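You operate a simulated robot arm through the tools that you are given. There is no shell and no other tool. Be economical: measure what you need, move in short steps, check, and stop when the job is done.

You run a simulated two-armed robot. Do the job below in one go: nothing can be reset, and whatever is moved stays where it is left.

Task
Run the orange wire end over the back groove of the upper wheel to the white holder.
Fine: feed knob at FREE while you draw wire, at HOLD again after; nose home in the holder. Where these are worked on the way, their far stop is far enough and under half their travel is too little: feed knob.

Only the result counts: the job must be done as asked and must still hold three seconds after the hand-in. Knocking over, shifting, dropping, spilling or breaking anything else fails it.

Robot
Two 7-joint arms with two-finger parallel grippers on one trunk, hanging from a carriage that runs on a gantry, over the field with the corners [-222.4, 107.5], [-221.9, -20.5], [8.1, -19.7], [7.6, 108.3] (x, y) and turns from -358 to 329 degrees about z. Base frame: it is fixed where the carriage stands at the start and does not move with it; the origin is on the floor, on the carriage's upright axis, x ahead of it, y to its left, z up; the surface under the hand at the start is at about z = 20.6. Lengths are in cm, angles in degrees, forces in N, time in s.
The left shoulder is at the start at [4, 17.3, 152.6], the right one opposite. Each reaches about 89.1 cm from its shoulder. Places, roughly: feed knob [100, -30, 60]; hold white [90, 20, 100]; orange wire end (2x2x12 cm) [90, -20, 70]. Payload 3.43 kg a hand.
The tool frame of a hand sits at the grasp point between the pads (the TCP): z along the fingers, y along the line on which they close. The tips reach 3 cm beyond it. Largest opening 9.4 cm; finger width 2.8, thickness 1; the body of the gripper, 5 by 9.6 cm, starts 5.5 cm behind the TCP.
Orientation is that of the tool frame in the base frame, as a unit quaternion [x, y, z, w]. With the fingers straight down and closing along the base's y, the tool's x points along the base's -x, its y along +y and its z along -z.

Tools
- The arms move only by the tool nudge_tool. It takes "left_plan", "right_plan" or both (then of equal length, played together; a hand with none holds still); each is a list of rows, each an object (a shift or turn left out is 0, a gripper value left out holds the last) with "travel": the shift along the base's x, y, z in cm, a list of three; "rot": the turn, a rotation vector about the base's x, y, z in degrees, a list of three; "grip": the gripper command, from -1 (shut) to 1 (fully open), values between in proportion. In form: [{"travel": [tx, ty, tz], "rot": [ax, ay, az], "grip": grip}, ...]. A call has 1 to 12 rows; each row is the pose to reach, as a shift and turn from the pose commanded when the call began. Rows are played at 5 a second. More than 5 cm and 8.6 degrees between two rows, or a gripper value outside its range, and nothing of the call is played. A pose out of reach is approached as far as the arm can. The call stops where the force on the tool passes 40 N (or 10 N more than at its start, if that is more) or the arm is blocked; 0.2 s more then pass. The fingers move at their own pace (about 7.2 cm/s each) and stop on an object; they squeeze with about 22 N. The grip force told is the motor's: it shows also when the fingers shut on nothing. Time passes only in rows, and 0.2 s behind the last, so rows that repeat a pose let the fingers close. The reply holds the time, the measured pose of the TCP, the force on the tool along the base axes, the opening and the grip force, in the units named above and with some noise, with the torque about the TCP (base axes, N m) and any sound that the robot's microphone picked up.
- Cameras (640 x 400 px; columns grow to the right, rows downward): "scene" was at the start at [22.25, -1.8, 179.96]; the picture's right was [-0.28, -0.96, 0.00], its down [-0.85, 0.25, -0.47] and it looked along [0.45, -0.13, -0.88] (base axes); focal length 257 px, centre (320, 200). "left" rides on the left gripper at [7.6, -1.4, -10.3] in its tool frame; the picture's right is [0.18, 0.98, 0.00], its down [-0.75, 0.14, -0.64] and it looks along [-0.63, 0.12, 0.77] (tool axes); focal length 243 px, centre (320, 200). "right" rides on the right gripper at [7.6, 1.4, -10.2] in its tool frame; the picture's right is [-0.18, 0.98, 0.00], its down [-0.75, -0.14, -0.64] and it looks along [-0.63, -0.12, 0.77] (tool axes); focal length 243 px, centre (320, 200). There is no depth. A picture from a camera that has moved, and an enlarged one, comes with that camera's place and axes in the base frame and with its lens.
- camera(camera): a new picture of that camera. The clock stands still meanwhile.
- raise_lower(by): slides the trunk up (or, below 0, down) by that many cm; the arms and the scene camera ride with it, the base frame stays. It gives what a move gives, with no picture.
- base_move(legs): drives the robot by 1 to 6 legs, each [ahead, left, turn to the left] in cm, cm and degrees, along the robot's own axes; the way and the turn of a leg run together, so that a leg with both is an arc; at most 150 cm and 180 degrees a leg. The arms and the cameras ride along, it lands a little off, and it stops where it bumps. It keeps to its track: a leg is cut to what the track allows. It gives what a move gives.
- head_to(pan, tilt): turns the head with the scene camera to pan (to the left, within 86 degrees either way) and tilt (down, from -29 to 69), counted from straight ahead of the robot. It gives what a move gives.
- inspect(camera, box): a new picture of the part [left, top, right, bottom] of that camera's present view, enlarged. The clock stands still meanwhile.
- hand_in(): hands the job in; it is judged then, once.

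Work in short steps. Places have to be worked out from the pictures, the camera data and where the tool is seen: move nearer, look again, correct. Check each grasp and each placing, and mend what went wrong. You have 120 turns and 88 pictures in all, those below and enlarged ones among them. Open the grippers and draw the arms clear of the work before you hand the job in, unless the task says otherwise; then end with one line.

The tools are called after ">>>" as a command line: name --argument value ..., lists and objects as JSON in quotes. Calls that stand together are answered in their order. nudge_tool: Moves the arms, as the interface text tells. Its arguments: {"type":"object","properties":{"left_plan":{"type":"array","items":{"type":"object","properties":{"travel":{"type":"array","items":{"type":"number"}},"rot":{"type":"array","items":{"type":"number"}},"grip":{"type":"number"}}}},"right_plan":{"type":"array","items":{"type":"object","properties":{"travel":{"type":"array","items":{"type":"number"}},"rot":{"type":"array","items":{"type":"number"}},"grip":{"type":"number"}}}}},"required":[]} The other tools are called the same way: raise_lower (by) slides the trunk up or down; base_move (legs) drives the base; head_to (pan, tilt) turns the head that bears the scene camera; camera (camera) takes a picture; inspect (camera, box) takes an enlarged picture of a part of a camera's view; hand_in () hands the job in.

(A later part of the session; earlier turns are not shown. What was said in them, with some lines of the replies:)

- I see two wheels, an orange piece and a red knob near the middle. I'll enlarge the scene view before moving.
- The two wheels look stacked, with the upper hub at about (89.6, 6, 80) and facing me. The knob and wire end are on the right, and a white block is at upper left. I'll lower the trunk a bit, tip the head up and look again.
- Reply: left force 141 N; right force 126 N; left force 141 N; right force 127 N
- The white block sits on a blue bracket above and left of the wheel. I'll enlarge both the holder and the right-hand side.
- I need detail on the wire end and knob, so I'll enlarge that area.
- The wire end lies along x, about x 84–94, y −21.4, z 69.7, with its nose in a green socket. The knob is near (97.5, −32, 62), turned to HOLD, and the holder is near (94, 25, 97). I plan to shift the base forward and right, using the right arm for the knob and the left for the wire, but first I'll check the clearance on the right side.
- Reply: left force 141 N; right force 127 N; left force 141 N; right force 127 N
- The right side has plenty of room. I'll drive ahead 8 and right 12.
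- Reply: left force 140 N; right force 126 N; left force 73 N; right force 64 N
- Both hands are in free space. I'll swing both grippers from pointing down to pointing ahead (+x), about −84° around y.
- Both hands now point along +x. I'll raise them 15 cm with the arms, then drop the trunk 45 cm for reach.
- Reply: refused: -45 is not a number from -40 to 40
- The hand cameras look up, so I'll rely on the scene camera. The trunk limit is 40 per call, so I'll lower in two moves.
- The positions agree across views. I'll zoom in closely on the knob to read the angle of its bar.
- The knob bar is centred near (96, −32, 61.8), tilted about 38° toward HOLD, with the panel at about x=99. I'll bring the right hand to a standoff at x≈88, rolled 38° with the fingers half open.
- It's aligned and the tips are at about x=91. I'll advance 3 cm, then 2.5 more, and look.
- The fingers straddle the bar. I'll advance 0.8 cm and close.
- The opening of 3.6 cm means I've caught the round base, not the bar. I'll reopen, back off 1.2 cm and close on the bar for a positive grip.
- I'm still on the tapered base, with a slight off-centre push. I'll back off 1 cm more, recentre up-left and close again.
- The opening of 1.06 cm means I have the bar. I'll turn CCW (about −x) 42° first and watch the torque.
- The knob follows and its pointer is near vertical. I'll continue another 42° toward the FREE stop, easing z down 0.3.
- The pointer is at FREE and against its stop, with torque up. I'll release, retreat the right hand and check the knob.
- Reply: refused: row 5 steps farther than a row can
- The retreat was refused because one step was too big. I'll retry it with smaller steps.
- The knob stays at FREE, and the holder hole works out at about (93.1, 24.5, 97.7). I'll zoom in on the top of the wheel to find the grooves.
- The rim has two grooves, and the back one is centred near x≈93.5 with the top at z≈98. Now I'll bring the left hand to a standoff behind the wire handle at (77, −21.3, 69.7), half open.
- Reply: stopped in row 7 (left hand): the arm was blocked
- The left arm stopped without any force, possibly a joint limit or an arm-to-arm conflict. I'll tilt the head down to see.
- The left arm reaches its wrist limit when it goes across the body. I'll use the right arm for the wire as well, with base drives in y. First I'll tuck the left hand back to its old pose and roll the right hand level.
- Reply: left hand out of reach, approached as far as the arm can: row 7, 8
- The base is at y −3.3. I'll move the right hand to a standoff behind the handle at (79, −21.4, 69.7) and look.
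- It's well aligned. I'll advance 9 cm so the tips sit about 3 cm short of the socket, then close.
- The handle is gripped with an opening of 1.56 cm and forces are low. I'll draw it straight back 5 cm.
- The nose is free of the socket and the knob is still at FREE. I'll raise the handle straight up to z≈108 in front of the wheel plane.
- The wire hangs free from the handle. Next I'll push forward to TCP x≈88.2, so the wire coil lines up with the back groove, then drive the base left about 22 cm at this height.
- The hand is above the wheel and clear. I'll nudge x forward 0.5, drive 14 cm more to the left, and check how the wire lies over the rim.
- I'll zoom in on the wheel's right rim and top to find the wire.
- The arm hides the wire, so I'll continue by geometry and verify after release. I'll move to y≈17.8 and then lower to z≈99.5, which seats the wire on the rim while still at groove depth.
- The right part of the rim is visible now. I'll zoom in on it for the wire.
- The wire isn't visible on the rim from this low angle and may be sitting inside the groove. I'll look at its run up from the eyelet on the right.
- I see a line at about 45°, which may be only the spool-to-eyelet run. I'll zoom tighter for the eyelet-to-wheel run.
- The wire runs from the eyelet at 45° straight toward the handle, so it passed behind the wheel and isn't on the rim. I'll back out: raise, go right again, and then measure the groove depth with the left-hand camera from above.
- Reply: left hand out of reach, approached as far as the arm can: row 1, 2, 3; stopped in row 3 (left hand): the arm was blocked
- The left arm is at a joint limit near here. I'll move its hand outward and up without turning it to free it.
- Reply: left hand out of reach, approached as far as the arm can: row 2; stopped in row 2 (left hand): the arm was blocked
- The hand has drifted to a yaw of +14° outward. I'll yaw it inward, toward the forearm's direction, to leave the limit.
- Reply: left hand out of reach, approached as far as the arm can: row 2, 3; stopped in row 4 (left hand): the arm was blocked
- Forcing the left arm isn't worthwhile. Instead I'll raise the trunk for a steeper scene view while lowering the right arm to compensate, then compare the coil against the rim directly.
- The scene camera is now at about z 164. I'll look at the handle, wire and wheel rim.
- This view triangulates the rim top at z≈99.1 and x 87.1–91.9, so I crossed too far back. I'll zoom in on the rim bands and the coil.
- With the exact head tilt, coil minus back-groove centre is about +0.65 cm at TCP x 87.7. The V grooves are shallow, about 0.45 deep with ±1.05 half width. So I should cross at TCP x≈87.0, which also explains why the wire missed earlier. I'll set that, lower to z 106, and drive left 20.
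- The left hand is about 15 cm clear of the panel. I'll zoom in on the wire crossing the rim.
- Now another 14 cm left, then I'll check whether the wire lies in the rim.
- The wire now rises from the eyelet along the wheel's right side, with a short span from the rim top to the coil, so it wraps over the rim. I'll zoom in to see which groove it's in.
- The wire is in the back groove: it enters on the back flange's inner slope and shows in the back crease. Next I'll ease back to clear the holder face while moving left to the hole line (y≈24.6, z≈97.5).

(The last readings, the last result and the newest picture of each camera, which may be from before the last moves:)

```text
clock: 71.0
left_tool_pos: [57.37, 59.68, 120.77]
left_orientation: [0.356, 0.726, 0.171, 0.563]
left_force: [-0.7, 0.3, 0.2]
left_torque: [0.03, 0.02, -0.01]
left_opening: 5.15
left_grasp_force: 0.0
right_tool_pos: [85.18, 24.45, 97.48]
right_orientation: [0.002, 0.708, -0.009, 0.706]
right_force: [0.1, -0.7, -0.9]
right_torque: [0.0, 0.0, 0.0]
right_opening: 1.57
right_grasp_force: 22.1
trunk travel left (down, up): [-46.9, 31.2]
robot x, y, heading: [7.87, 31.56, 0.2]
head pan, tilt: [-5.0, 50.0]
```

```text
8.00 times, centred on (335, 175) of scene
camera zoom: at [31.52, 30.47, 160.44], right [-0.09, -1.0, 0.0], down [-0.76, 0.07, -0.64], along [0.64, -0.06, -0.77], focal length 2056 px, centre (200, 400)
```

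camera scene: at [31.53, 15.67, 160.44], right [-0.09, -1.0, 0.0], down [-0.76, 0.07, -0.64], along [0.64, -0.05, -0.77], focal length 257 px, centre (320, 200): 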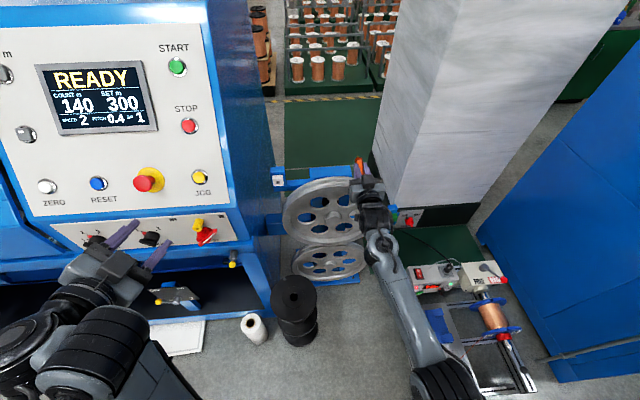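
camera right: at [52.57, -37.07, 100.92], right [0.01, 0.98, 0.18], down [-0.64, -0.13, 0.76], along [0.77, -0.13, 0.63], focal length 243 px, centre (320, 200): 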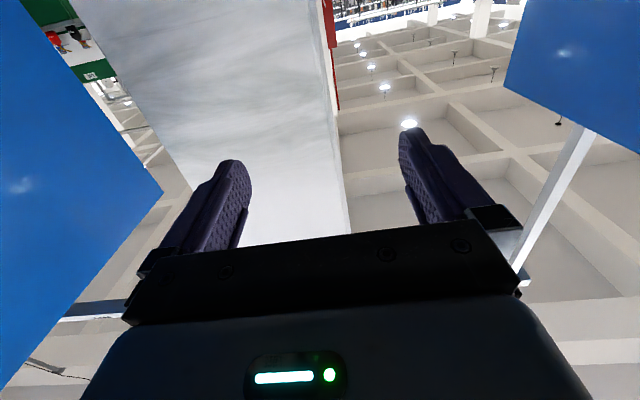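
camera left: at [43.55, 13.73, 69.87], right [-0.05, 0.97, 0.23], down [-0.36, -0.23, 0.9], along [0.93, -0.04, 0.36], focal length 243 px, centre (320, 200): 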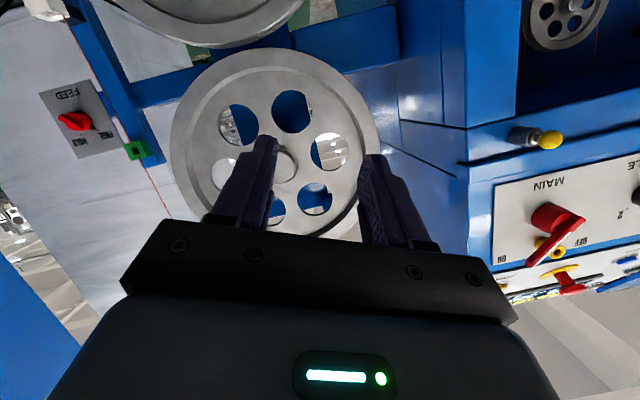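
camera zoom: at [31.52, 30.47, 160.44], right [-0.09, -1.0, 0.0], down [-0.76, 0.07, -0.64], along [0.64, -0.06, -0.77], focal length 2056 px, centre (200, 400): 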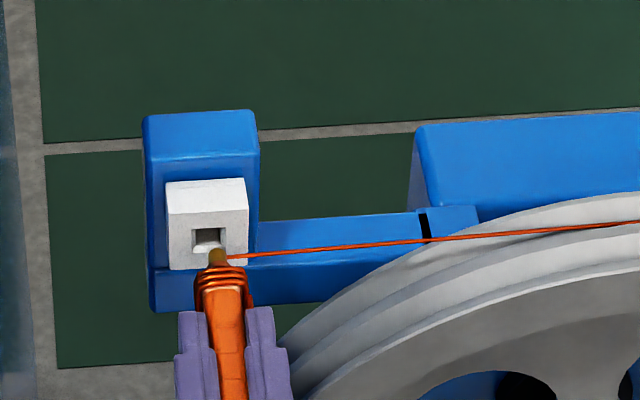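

The nose is right in front of the hole and about 0.35 cm too far right. I'll shift y +0.35, check, then feed forward.

>>> nudge_tool --right_plan '[{"travel": [0, 0.35, 0]}, {"travel": [0.3, 0.35, 0]}]'

>>> inspect --camera "scene" --box '[310, 163, 345, 188]'

```text
clock: 71.6
left_tool_pos: [57.37, 59.52, 120.7]
left_orientation: [0.356, 0.726, 0.171, 0.563]
left_force: [-0.2, 1.5, 0.4]
left_torque: [0.0, -0.03, 0.03]
left_opening: 5.16
left_grasp_force: 0.0
right_tool_pos: [85.54, 24.94, 97.5]
right_orientation: [0.002, 0.708, -0.009, 0.706]
right_force: [-1.0, -0.1, -0.7]
right_torque: [-0.01, -0.04, -0.03]
right_opening: 1.53
right_grasp_force: 22.0
trunk travel left (down, up): [-46.9, 31.2]
robot x, y, heading: [7.82, 31.38, 0.0]
head pan, tilt: [-5.0, 50.0]
```

```text
16.00 times, centred on (328, 176) of scene
camera zoom: at [31.53, 30.48, 160.44], right [-0.09, -1.0, 0.0], down [-0.76, 0.07, -0.64], along [0.64, -0.06, -0.77], focal length 4111 px, centre (200, 592)
```

zoom: 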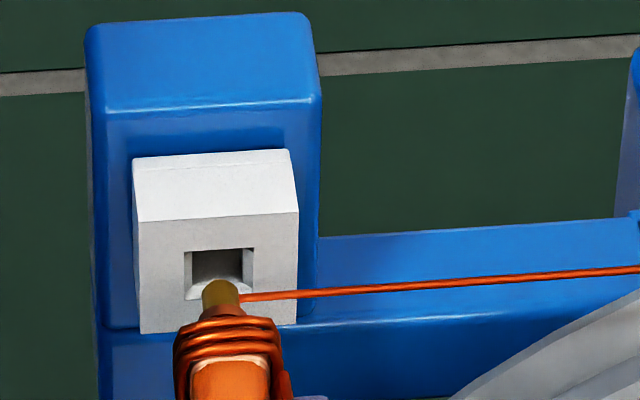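

It's aligned, and the nose is narrower than the hole. I'll feed forward gently toward home, about TCP x 87.2.

>>> nudge_tool --right_plan '[{"travel": [0.3, 0, 0]}, {"travel": [0.6, 0, 0]}, {"travel": [0.9, 0, 0]}, {"travel": [1.2, 0, 0]}]'

>>> inspect --camera "scene" --box '[310, 163, 345, 188]'

```text
clock: 72.6
left_tool_pos: [57.39, 59.62, 120.85]
left_orientation: [0.357, 0.725, 0.171, 0.563]
left_force: [-0.5, -0.4, -0.6]
left_torque: [-0.04, 0.03, -0.01]
left_opening: 5.17
left_grasp_force: 0.1
right_tool_pos: [86.69, 24.78, 97.36]
right_orientation: [0.002, 0.709, -0.008, 0.705]
right_force: [0.4, -0.5, -1.3]
right_torque: [0.04, 0.05, 0.01]
right_opening: 1.57
right_grasp_force: 21.9
trunk travel left (down, up): [-46.9, 31.2]
robot x, y, heading: [8.14, 31.23, 0.2]
head pan, tilt: [-5.0, 50.0]
```

```text
16.00 times, centred on (328, 176) of scene
camera zoom: at [31.52, 30.48, 160.44], right [-0.09, -1.0, 0.0], down [-0.76, 0.07, -0.64], along [0.64, -0.06, -0.77], focal length 4111 px, centre (200, 592)
```

zoom: 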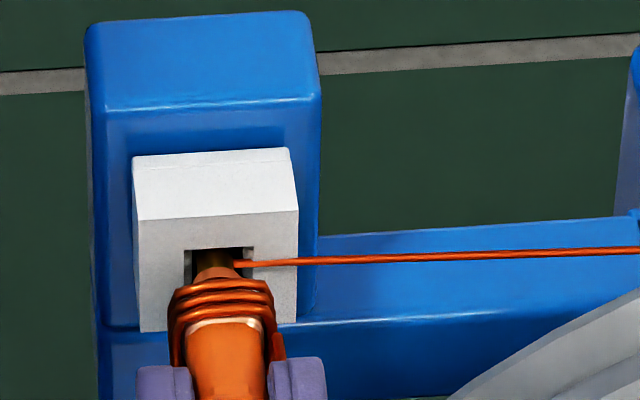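

The nose has entered the hole with no force. I'll keep feeding until it seats.

>>> nudge_tool --right_plan '[{"travel": [0.3, 0, 0]}, {"travel": [0.6, 0, 0]}, {"travel": [0.9, 0, 0]}, {"travel": [1.2, 0, 0]}]'

>>> inspect --camera "scene" --box '[310, 163, 345, 188]'

```text
clock: 73.6
left_tool_pos: [57.08, 59.48, 120.76]
left_orientation: [0.358, 0.726, 0.171, 0.562]
left_force: [0.2, -0.3, -0.1]
left_torque: [0.01, 0.02, 0.0]
left_opening: 5.15
left_grasp_force: 0.1
right_tool_pos: [87.53, 24.87, 97.23]
right_orientation: [0.003, 0.708, -0.008, 0.706]
right_force: [-19.4, -2.7, 4.8]
right_torque: [-0.01, -0.19, -0.02]
right_opening: 1.59
right_grasp_force: 21.8
trunk travel left (down, up): [-46.9, 31.2]
robot x, y, heading: [8.01, 31.28, -0.0]
head pan, tilt: [-5.0, 50.0]
```

```text
16.00 times, centred on (328, 176) of scene
camera zoom: at [31.35, 30.45, 160.4], right [-0.09, -1.0, 0.0], down [-0.76, 0.07, -0.64], along [0.64, -0.06, -0.77], focal length 4111 px, centre (200, 592)
```

zoom: 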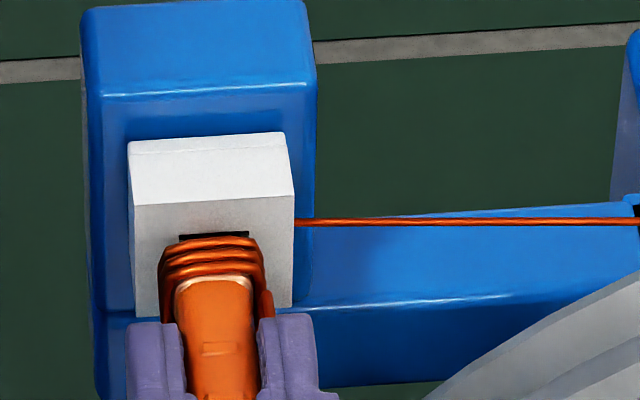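

It's seated: the coil is flush with the face and the force is −19 N. I'll press slightly more to make sure it's home, then check the wire on the rim before letting go.

>>> nudge_tool --right_plan '[{"travel": [0.2, 0, 0]}, {"travel": [0.4, 0, 0]}, {"travel": [0.0, 0, 0]}]'

>>> inspect --camera "scene" --box '[325, 160, 415, 200]'

```text
clock: 74.4
left_tool_pos: [57.29, 59.6, 120.75]
left_orientation: [0.358, 0.726, 0.171, 0.562]
left_force: [-0.2, 0.4, 0.6]
left_torque: [-0.01, 0.0, 0.03]
left_opening: 5.18
left_grasp_force: 0.1
right_tool_pos: [87.73, 24.88, 97.1]
right_orientation: [0.0, 0.711, -0.007, 0.703]
right_force: [0.6, 0.4, -8.0]
right_torque: [-0.02, 0.49, 0.09]
right_opening: 1.59
right_grasp_force: 22.0
trunk travel left (down, up): [-46.9, 31.2]
robot x, y, heading: [7.86, 31.59, -0.0]
head pan, tilt: [-5.0, 50.0]
```

```text
7.11 times, centred on (370, 180) of scene
camera zoom: at [31.51, 30.51, 160.4], right [-0.09, -1.0, 0.0], down [-0.76, 0.07, -0.64], along [0.64, -0.06, -0.77], focal length 1827 px, centre (-36, 342)
```

zoom: 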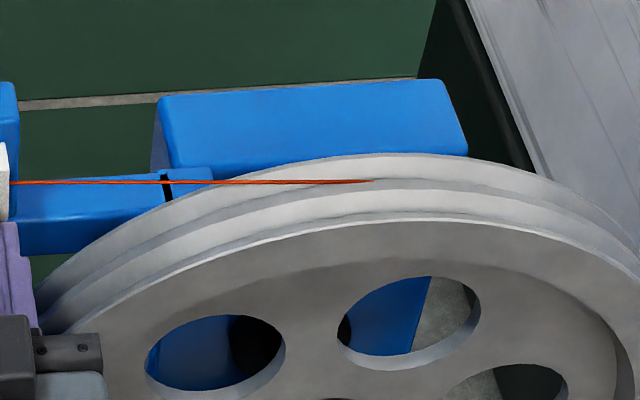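

The wire runs straight from the holder into the back groove. I'll release and withdraw straight back.

>>> nudge_tool --right_plan '[{"grip": -0.4}, {"grip": 0}, {"grip": 0.1}, {"travel": [-3, 0, 0]}, {"travel": [-7, 0, 0]}, {"travel": [-11, 0, 0]}, {"travel": [-15, 0, 0]}]'

>>> inspect --camera "scene" --box '[290, 140, 450, 260]'

>>> inspect --camera "scene" --box '[310, 160, 350, 190]'

```text
clock: 76.0
left_tool_pos: [57.26, 59.51, 120.78]
left_orientation: [0.356, 0.726, 0.171, 0.563]
left_force: [0.0, 0.1, 0.8]
left_torque: [0.02, -0.02, 0.03]
left_opening: 5.17
left_grasp_force: 0.0
right_tool_pos: [80.23, 22.68, 110.64]
right_orientation: [0.002, 0.631, -0.024, 0.776]
right_force: [-0.5, 0.2, -0.1]
right_torque: [-0.03, -0.03, 0.03]
right_opening: 5.16
right_grasp_force: 0.0
trunk travel left (down, up): [-46.9, 31.2]
robot x, y, heading: [7.45, 31.16, -0.2]
head pan, tilt: [-5.0, 50.0]
stopped in row 7 (right hand): the arm was blocked; the commanded pose is now the measured one
```

```text
3.33 times, centred on (370, 200) of scene
camera zoom: at [31.53, 30.47, 160.44], right [-0.09, -1.0, 0.0], down [-0.76, 0.07, -0.64], along [0.64, -0.06, -0.77], focal length 856 px, centre (153, 200)
```

zoom: 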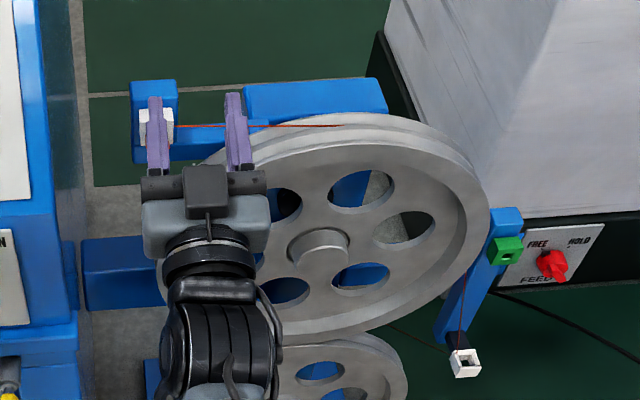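

```text
13.33 times, centred on (330, 175) of scene
camera zoom: at [31.53, 30.47, 160.44], right [-0.09, -1.0, 0.0], down [-0.76, 0.07, -0.64], along [0.64, -0.06, -0.77], focal length 3426 px, centre (187, 533)
```

zoom: 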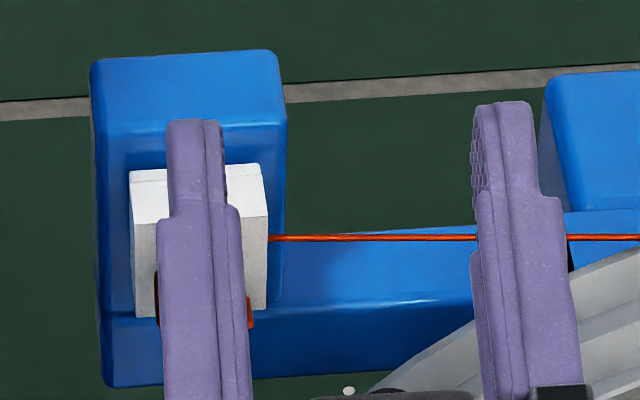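

Withdrawal tripped the wrist limit and lifted the hand, but the wire is still in place. I'll move the hand right and up to clear it, then inspect the handle.

>>> nudge_tool --right_plan '[{"travel": [-0.5, -0.5, 2]}, {"travel": [-1.5, -3, 3]}, {"travel": [-3, -6.5, 3]}, {"travel": [-5, -10, 3]}, {"travel": [-7, -13.5, 3]}, {"travel": [-9, -16, 3]}]'

>>> inspect --camera "scene" --box '[300, 155, 380, 205]'

```text
clock: 77.4
left_tool_pos: [57.37, 59.49, 120.78]
left_orientation: [0.357, 0.726, 0.171, 0.563]
left_force: [0.7, -0.2, -0.7]
left_torque: [0.02, 0.0, 0.08]
left_opening: 5.17
left_grasp_force: 0.0
right_tool_pos: [70.99, 6.86, 113.53]
right_orientation: [0.002, 0.631, -0.023, 0.775]
right_force: [0.0, -0.7, -0.4]
right_torque: [0.01, -0.02, 0.02]
right_opening: 5.17
right_grasp_force: 0.1
trunk travel left (down, up): [-46.9, 31.2]
robot x, y, heading: [7.81, 30.76, 0.1]
head pan, tilt: [-5.0, 50.0]
```

```text
8.00 times, centred on (340, 180) of scene
camera zoom: at [31.49, 30.45, 160.43], right [-0.09, -1.0, 0.0], down [-0.76, 0.07, -0.64], along [0.64, -0.06, -0.77], focal length 2056 px, centre (160, 360)
```

zoom: 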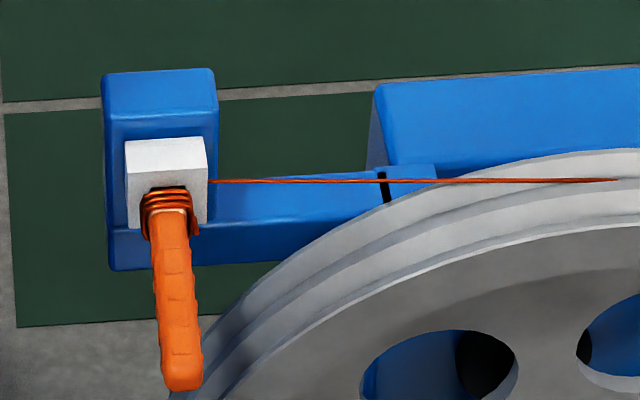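

The handle stays seated in the white holder and the wire lies in the back groove. Now the knob: I'll drive back right, level and roll the right hand to the FREE angle (−45°), and lower the trunk.

>>> base_move --legs '[[0, -43, 0]]'

>>> nudge_tool --right_plan '[{"travel": [-1, 0, 0], "rot": [0, 6, 0]}, {"travel": [-1, 0, 0], "rot": [0, 11.8, 0]}]'

>>> raise_lower --by -30

>>> raise_lower --by -14

```text
clock: 80.1
left_tool_pos: [57.31, 16.62, 120.75]
left_orientation: [0.356, 0.726, 0.172, 0.563]
left_force: [0.1, 0.2, -0.2]
left_torque: [0.01, 0.01, 0.0]
left_opening: 5.18
left_grasp_force: 0.1
right_tool_pos: [71.22, -36.1, 113.57]
right_orientation: [0.001, 0.631, -0.021, 0.775]
right_force: [0.8, -0.9, -0.4]
right_torque: [-0.01, 0.0, 0.03]
right_opening: 5.16
right_grasp_force: 0.0
trunk travel left (down, up): [-46.9, 31.2]
robot x, y, heading: [7.85, -12.24, 0.3]
head pan, tilt: [-5.0, 50.0]
```

```text
clock: 80.7
left_tool_pos: [57.49, 16.61, 120.82]
left_orientation: [0.356, 0.726, 0.172, 0.563]
left_force: [-0.1, -0.5, 0.9]
left_torque: [0.01, -0.03, 0.0]
left_opening: 5.18
left_grasp_force: 0.0
right_tool_pos: [70.22, -36.05, 113.54]
right_orientation: [-0.002, 0.708, -0.02, 0.706]
right_force: [0.0, -0.6, -0.2]
right_torque: [0.02, 0.04, 0.04]
right_opening: 5.19
right_grasp_force: 0.1
trunk travel left (down, up): [-46.9, 31.2]
robot x, y, heading: [7.95, -12.22, 0.1]
head pan, tilt: [-5.0, 50.0]
```

```text
clock: 83.7
left_tool_pos: [57.36, 16.58, 90.87]
left_orientation: [0.356, 0.726, 0.172, 0.563]
left_force: [-0.2, 0.0, 0.5]
left_torque: [-0.02, 0.0, -0.02]
left_opening: 5.16
left_grasp_force: 0.1
right_tool_pos: [70.42, -35.98, 83.56]
right_orientation: [-0.001, 0.707, -0.021, 0.706]
right_force: [1.0, -0.3, 0.2]
right_torque: [-0.04, -0.02, 0.02]
right_opening: 5.17
right_grasp_force: 0.0
trunk travel left (down, up): [-16.9, 61.2]
robot x, y, heading: [8.05, -12.26, 0.4]
head pan, tilt: [-5.0, 50.0]
```

```text
clock: 85.3
left_tool_pos: [57.33, 16.53, 76.74]
left_orientation: [0.357, 0.726, 0.171, 0.563]
left_force: [-0.9, 0.2, 1.2]
left_torque: [-0.03, 0.01, 0.0]
left_opening: 5.16
left_grasp_force: 0.0
right_tool_pos: [70.32, -35.98, 69.54]
right_orientation: [-0.001, 0.707, -0.021, 0.707]
right_force: [0.1, 0.6, -0.3]
right_torque: [0.02, 0.0, 0.04]
right_opening: 5.18
right_grasp_force: 0.1
trunk travel left (down, up): [-2.9, 75.2]
robot x, y, heading: [7.9, -12.21, 0.1]
head pan, tilt: [-5.0, 50.0]
```

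Next I'll roll to −43° and move to the standoff in front of the knob.

>>> nudge_tool --right_plan '[{"travel": [1, 0.5, -1], "rot": [-6, 0, 0], "grip": 0.1}, {"travel": [3, 1, -2], "rot": [-12, 0, 0]}, {"travel": [5, 1.6, -3], "rot": [-18, 0, 0]}, {"travel": [7, 2.2, -4], "rot": [-24, 0, 0]}, {"travel": [9, 2.8, -5], "rot": [-30, 0, 0]}, {"travel": [11, 3.4, -6], "rot": [-36, 0, 0]}, {"travel": [13, 4.2, -7.5], "rot": [-43, 0, 0]}, {"travel": [15.7, 4.2, -7.5], "rot": [-43, 0, 0]}]'

>>> head_to --pan -15 --tilt 35

>>> inspect --camera "scene" --box '[270, 180, 390, 255]'

```text
clock: 87.1
left_tool_pos: [57.62, 16.62, 76.94]
left_orientation: [0.355, 0.726, 0.173, 0.564]
left_force: [0.2, -0.2, 0.6]
left_torque: [-0.03, -0.01, -0.02]
left_opening: 5.16
left_grasp_force: 0.1
right_tool_pos: [86.21, -31.72, 62.09]
right_orientation: [-0.26, 0.65, -0.279, 0.657]
right_force: [0.7, -0.8, -0.2]
right_torque: [0.0, 0.02, 0.03]
right_opening: 5.2
right_grasp_force: 0.1
trunk travel left (down, up): [-2.9, 75.2]
robot x, y, heading: [7.9, -12.16, 0.4]
head pan, tilt: [-5.0, 50.0]
```

```text
clock: 87.9
left_tool_pos: [57.3, 16.45, 76.86]
left_orientation: [0.356, 0.726, 0.171, 0.563]
left_force: [-0.7, 0.3, -0.1]
left_torque: [0.03, -0.03, 0.04]
left_opening: 5.16
left_grasp_force: 0.1
right_tool_pos: [85.84, -31.73, 62.06]
right_orientation: [-0.259, 0.651, -0.279, 0.657]
right_force: [-0.5, 0.2, -0.1]
right_torque: [-0.02, 0.03, -0.01]
right_opening: 5.16
right_grasp_force: 0.1
trunk travel left (down, up): [-2.9, 75.2]
robot x, y, heading: [7.71, -11.9, 0.6]
head pan, tilt: [-15.0, 35.0]
```

```text
5.33 times, centred on (330, 218) of scene
camera zoom: at [32.42, -14.18, 118.6], right [-0.26, -0.97, 0.0], down [-0.56, 0.15, -0.82], along [0.79, -0.21, -0.57], focal length 1370 px, centre (267, 107)
```

zoom: 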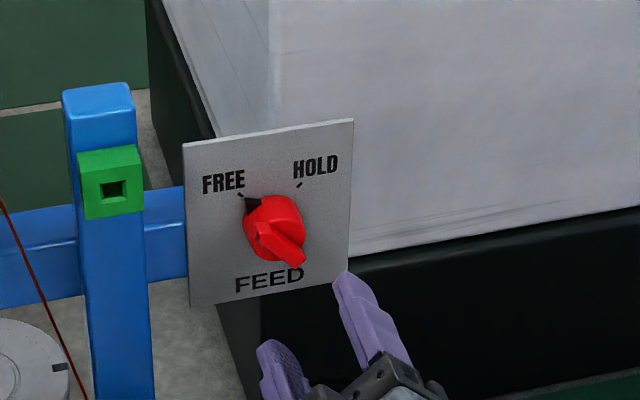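

It's aligned with the bar. I'll advance 5.9 and close.

>>> nudge_tool --right_plan '[{"travel": [2, 0, 0]}, {"travel": [4, 0, 0]}, {"travel": [5.8, 0, 0]}, {"travel": [5.8, 0, 0], "grip": -1}, {"travel": [5.8, 0, 0]}, {"travel": [5.8, 0, 0]}, {"travel": [5.8, 0, 0]}]'

```text
clock: 89.5
left_tool_pos: [57.43, 16.76, 76.8]
left_orientation: [0.356, 0.726, 0.173, 0.562]
left_force: [0.5, -0.3, 0.0]
left_torque: [0.02, 0.0, 0.02]
left_opening: 5.18
left_grasp_force: 0.1
right_tool_pos: [91.82, -31.75, 62.03]
right_orientation: [-0.26, 0.651, -0.278, 0.657]
right_force: [3.5, 1.8, -4.1]
right_torque: [1.17, -0.03, 0.17]
right_opening: 1.24
right_grasp_force: 44.7
trunk travel left (down, up): [-2.9, 75.2]
robot x, y, heading: [7.81, -11.93, 0.2]
head pan, tilt: [-15.0, 35.0]
```

The bar is gripped at 1.24 cm. I'll turn clockwise about +x, back toward HOLD.

>>> nudge_tool --right_plan '[{"rot": [8, 0, 0]}, {"rot": [16, 0, 0]}, {"rot": [24, 0, 0]}, {"rot": [32, 0, 0]}, {"rot": [40, 0, 0]}, {"rot": [48, 0, 0]}, {"rot": [56, 0, 0]}, {"rot": [64, 0, 0]}, {"rot": [72, 0, 0]}, {"rot": [80, 0, 0]}, {"rot": [86, 0, 0]}]'

>>> inspect --camera "scene" --box '[290, 185, 370, 240]'

```text
clock: 91.9
left_tool_pos: [57.39, 16.52, 76.81]
left_orientation: [0.355, 0.726, 0.172, 0.563]
left_force: [-0.7, 0.2, -0.3]
left_torque: [0.03, -0.03, -0.03]
left_opening: 5.18
left_grasp_force: 0.0
right_tool_pos: [91.79, -31.79, 62.12]
right_orientation: [0.257, 0.665, 0.24, 0.659]
right_force: [-3.4, 0.9, 8.0]
right_torque: [-1.07, 0.16, 0.37]
right_opening: 1.08
right_grasp_force: 44.2
trunk travel left (down, up): [-2.9, 75.2]
robot x, y, heading: [7.81, -12.04, 0.2]
head pan, tilt: [-15.0, 35.0]
```

```text
7.27 times, centred on (330, 212) of scene
camera zoom: at [32.42, -14.2, 118.62], right [-0.26, -0.97, 0.0], down [-0.55, 0.15, -0.82], along [0.79, -0.21, -0.57], focal length 1869 px, centre (247, 109)
```

zoom: 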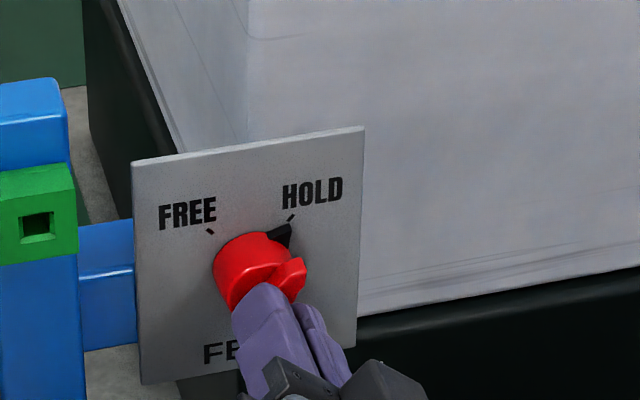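

The knob is at HOLD and against its stop. I'll release, back away, and look at the whole result.

>>> nudge_tool --right_plan '[{"grip": -0.3}, {"grip": 0.1}, {"grip": 0.1}, {"travel": [-4, 0, 0]}, {"travel": [-8, 0, 0]}, {"travel": [-12, -2, 0]}, {"travel": [-16, -4, 0]}, {"travel": [-20, -6, 0]}, {"travel": [-24, -8, 0], "grip": 1}]'

>>> head_to --pan 8 --tilt 28

>>> inspect --camera "scene" --box '[200, 120, 460, 290]'

```text
clock: 93.9
left_tool_pos: [57.24, 16.44, 76.8]
left_orientation: [0.357, 0.726, 0.171, 0.562]
left_force: [-1.2, -1.0, -0.5]
left_torque: [0.0, -0.01, 0.01]
left_opening: 5.19
left_grasp_force: 0.0
right_tool_pos: [67.52, -40.06, 61.96]
right_orientation: [0.258, 0.666, 0.24, 0.657]
right_force: [-0.1, -1.0, -0.3]
right_torque: [0.01, -0.04, 0.01]
right_opening: 9.39
right_grasp_force: 0.1
trunk travel left (down, up): [-2.9, 75.2]
robot x, y, heading: [8.22, -11.87, 0.3]
head pan, tilt: [-15.0, 35.0]
```

```text
clock: 94.8
left_tool_pos: [57.49, 16.67, 76.79]
left_orientation: [0.357, 0.726, 0.173, 0.562]
left_force: [-0.6, -0.8, -0.1]
left_torque: [0.01, -0.01, 0.02]
left_opening: 5.19
left_grasp_force: 0.0
right_tool_pos: [67.79, -39.54, 62.08]
right_orientation: [0.259, 0.666, 0.239, 0.658]
right_force: [0.4, 0.6, 0.0]
right_torque: [0.02, 0.01, -0.01]
right_opening: 9.41
right_grasp_force: 0.1
trunk travel left (down, up): [-2.9, 75.2]
robot x, y, heading: [7.68, -12.41, 0.2]
head pan, tilt: [8.0, 28.0]
```

```text
2.35 times, centred on (330, 205) of scene
camera zoom: at [32.98, -10.6, 119.72], right [0.14, -0.99, 0.0], down [-0.46, -0.07, -0.88], along [0.87, 0.12, -0.47], focal length 605 px, centre (296, 188)
```

zoom: 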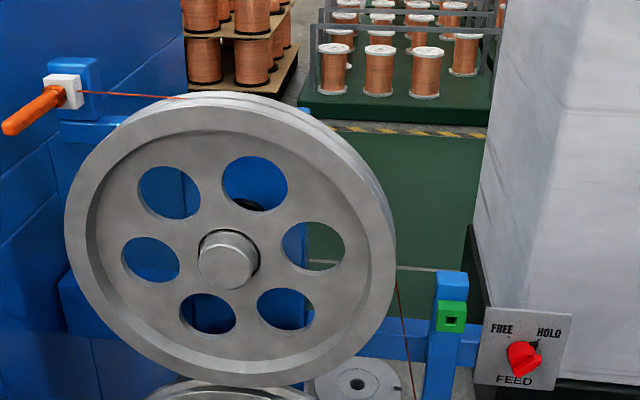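

The wire runs from the eyelet, over the wheel, to the holder, and the knob shows HOLD. One last close look at the nose in the holder.

>>> inspect --camera "scene" --box '[200, 140, 280, 190]'

```text
8.00 times, centred on (240, 165) of scene
camera zoom: at [32.98, -10.6, 119.72], right [0.14, -0.99, 0.0], down [-0.46, -0.07, -0.88], along [0.87, 0.12, -0.47], focal length 2056 px, centre (960, 480)
```

zoom: 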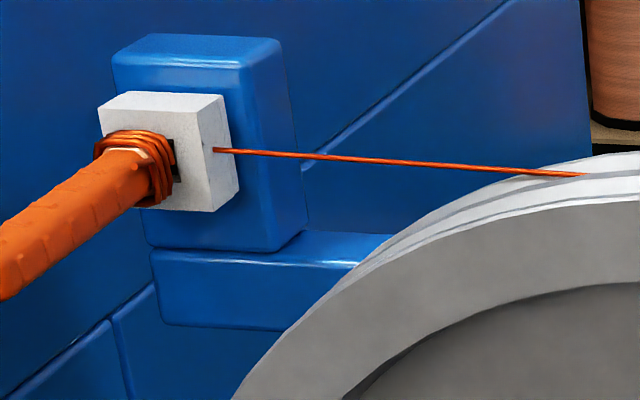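

The coil is flush against the holder, so the nose is home. The wire is in the back groove, the knob is at HOLD, and the hands are clear and empty. I'll hand in now.

>>> hand_in

```text
The job is handed in.
```

The orange wire end now runs over the back groove of the upper wheel and its nose sits home in the white holder. I set the feed knob to FREE before drawing the wire and back to HOLD after. My first pass ran behind the wheel, so I backed the wire out and laid it again. The job is handed in, with both hands empty and clear.
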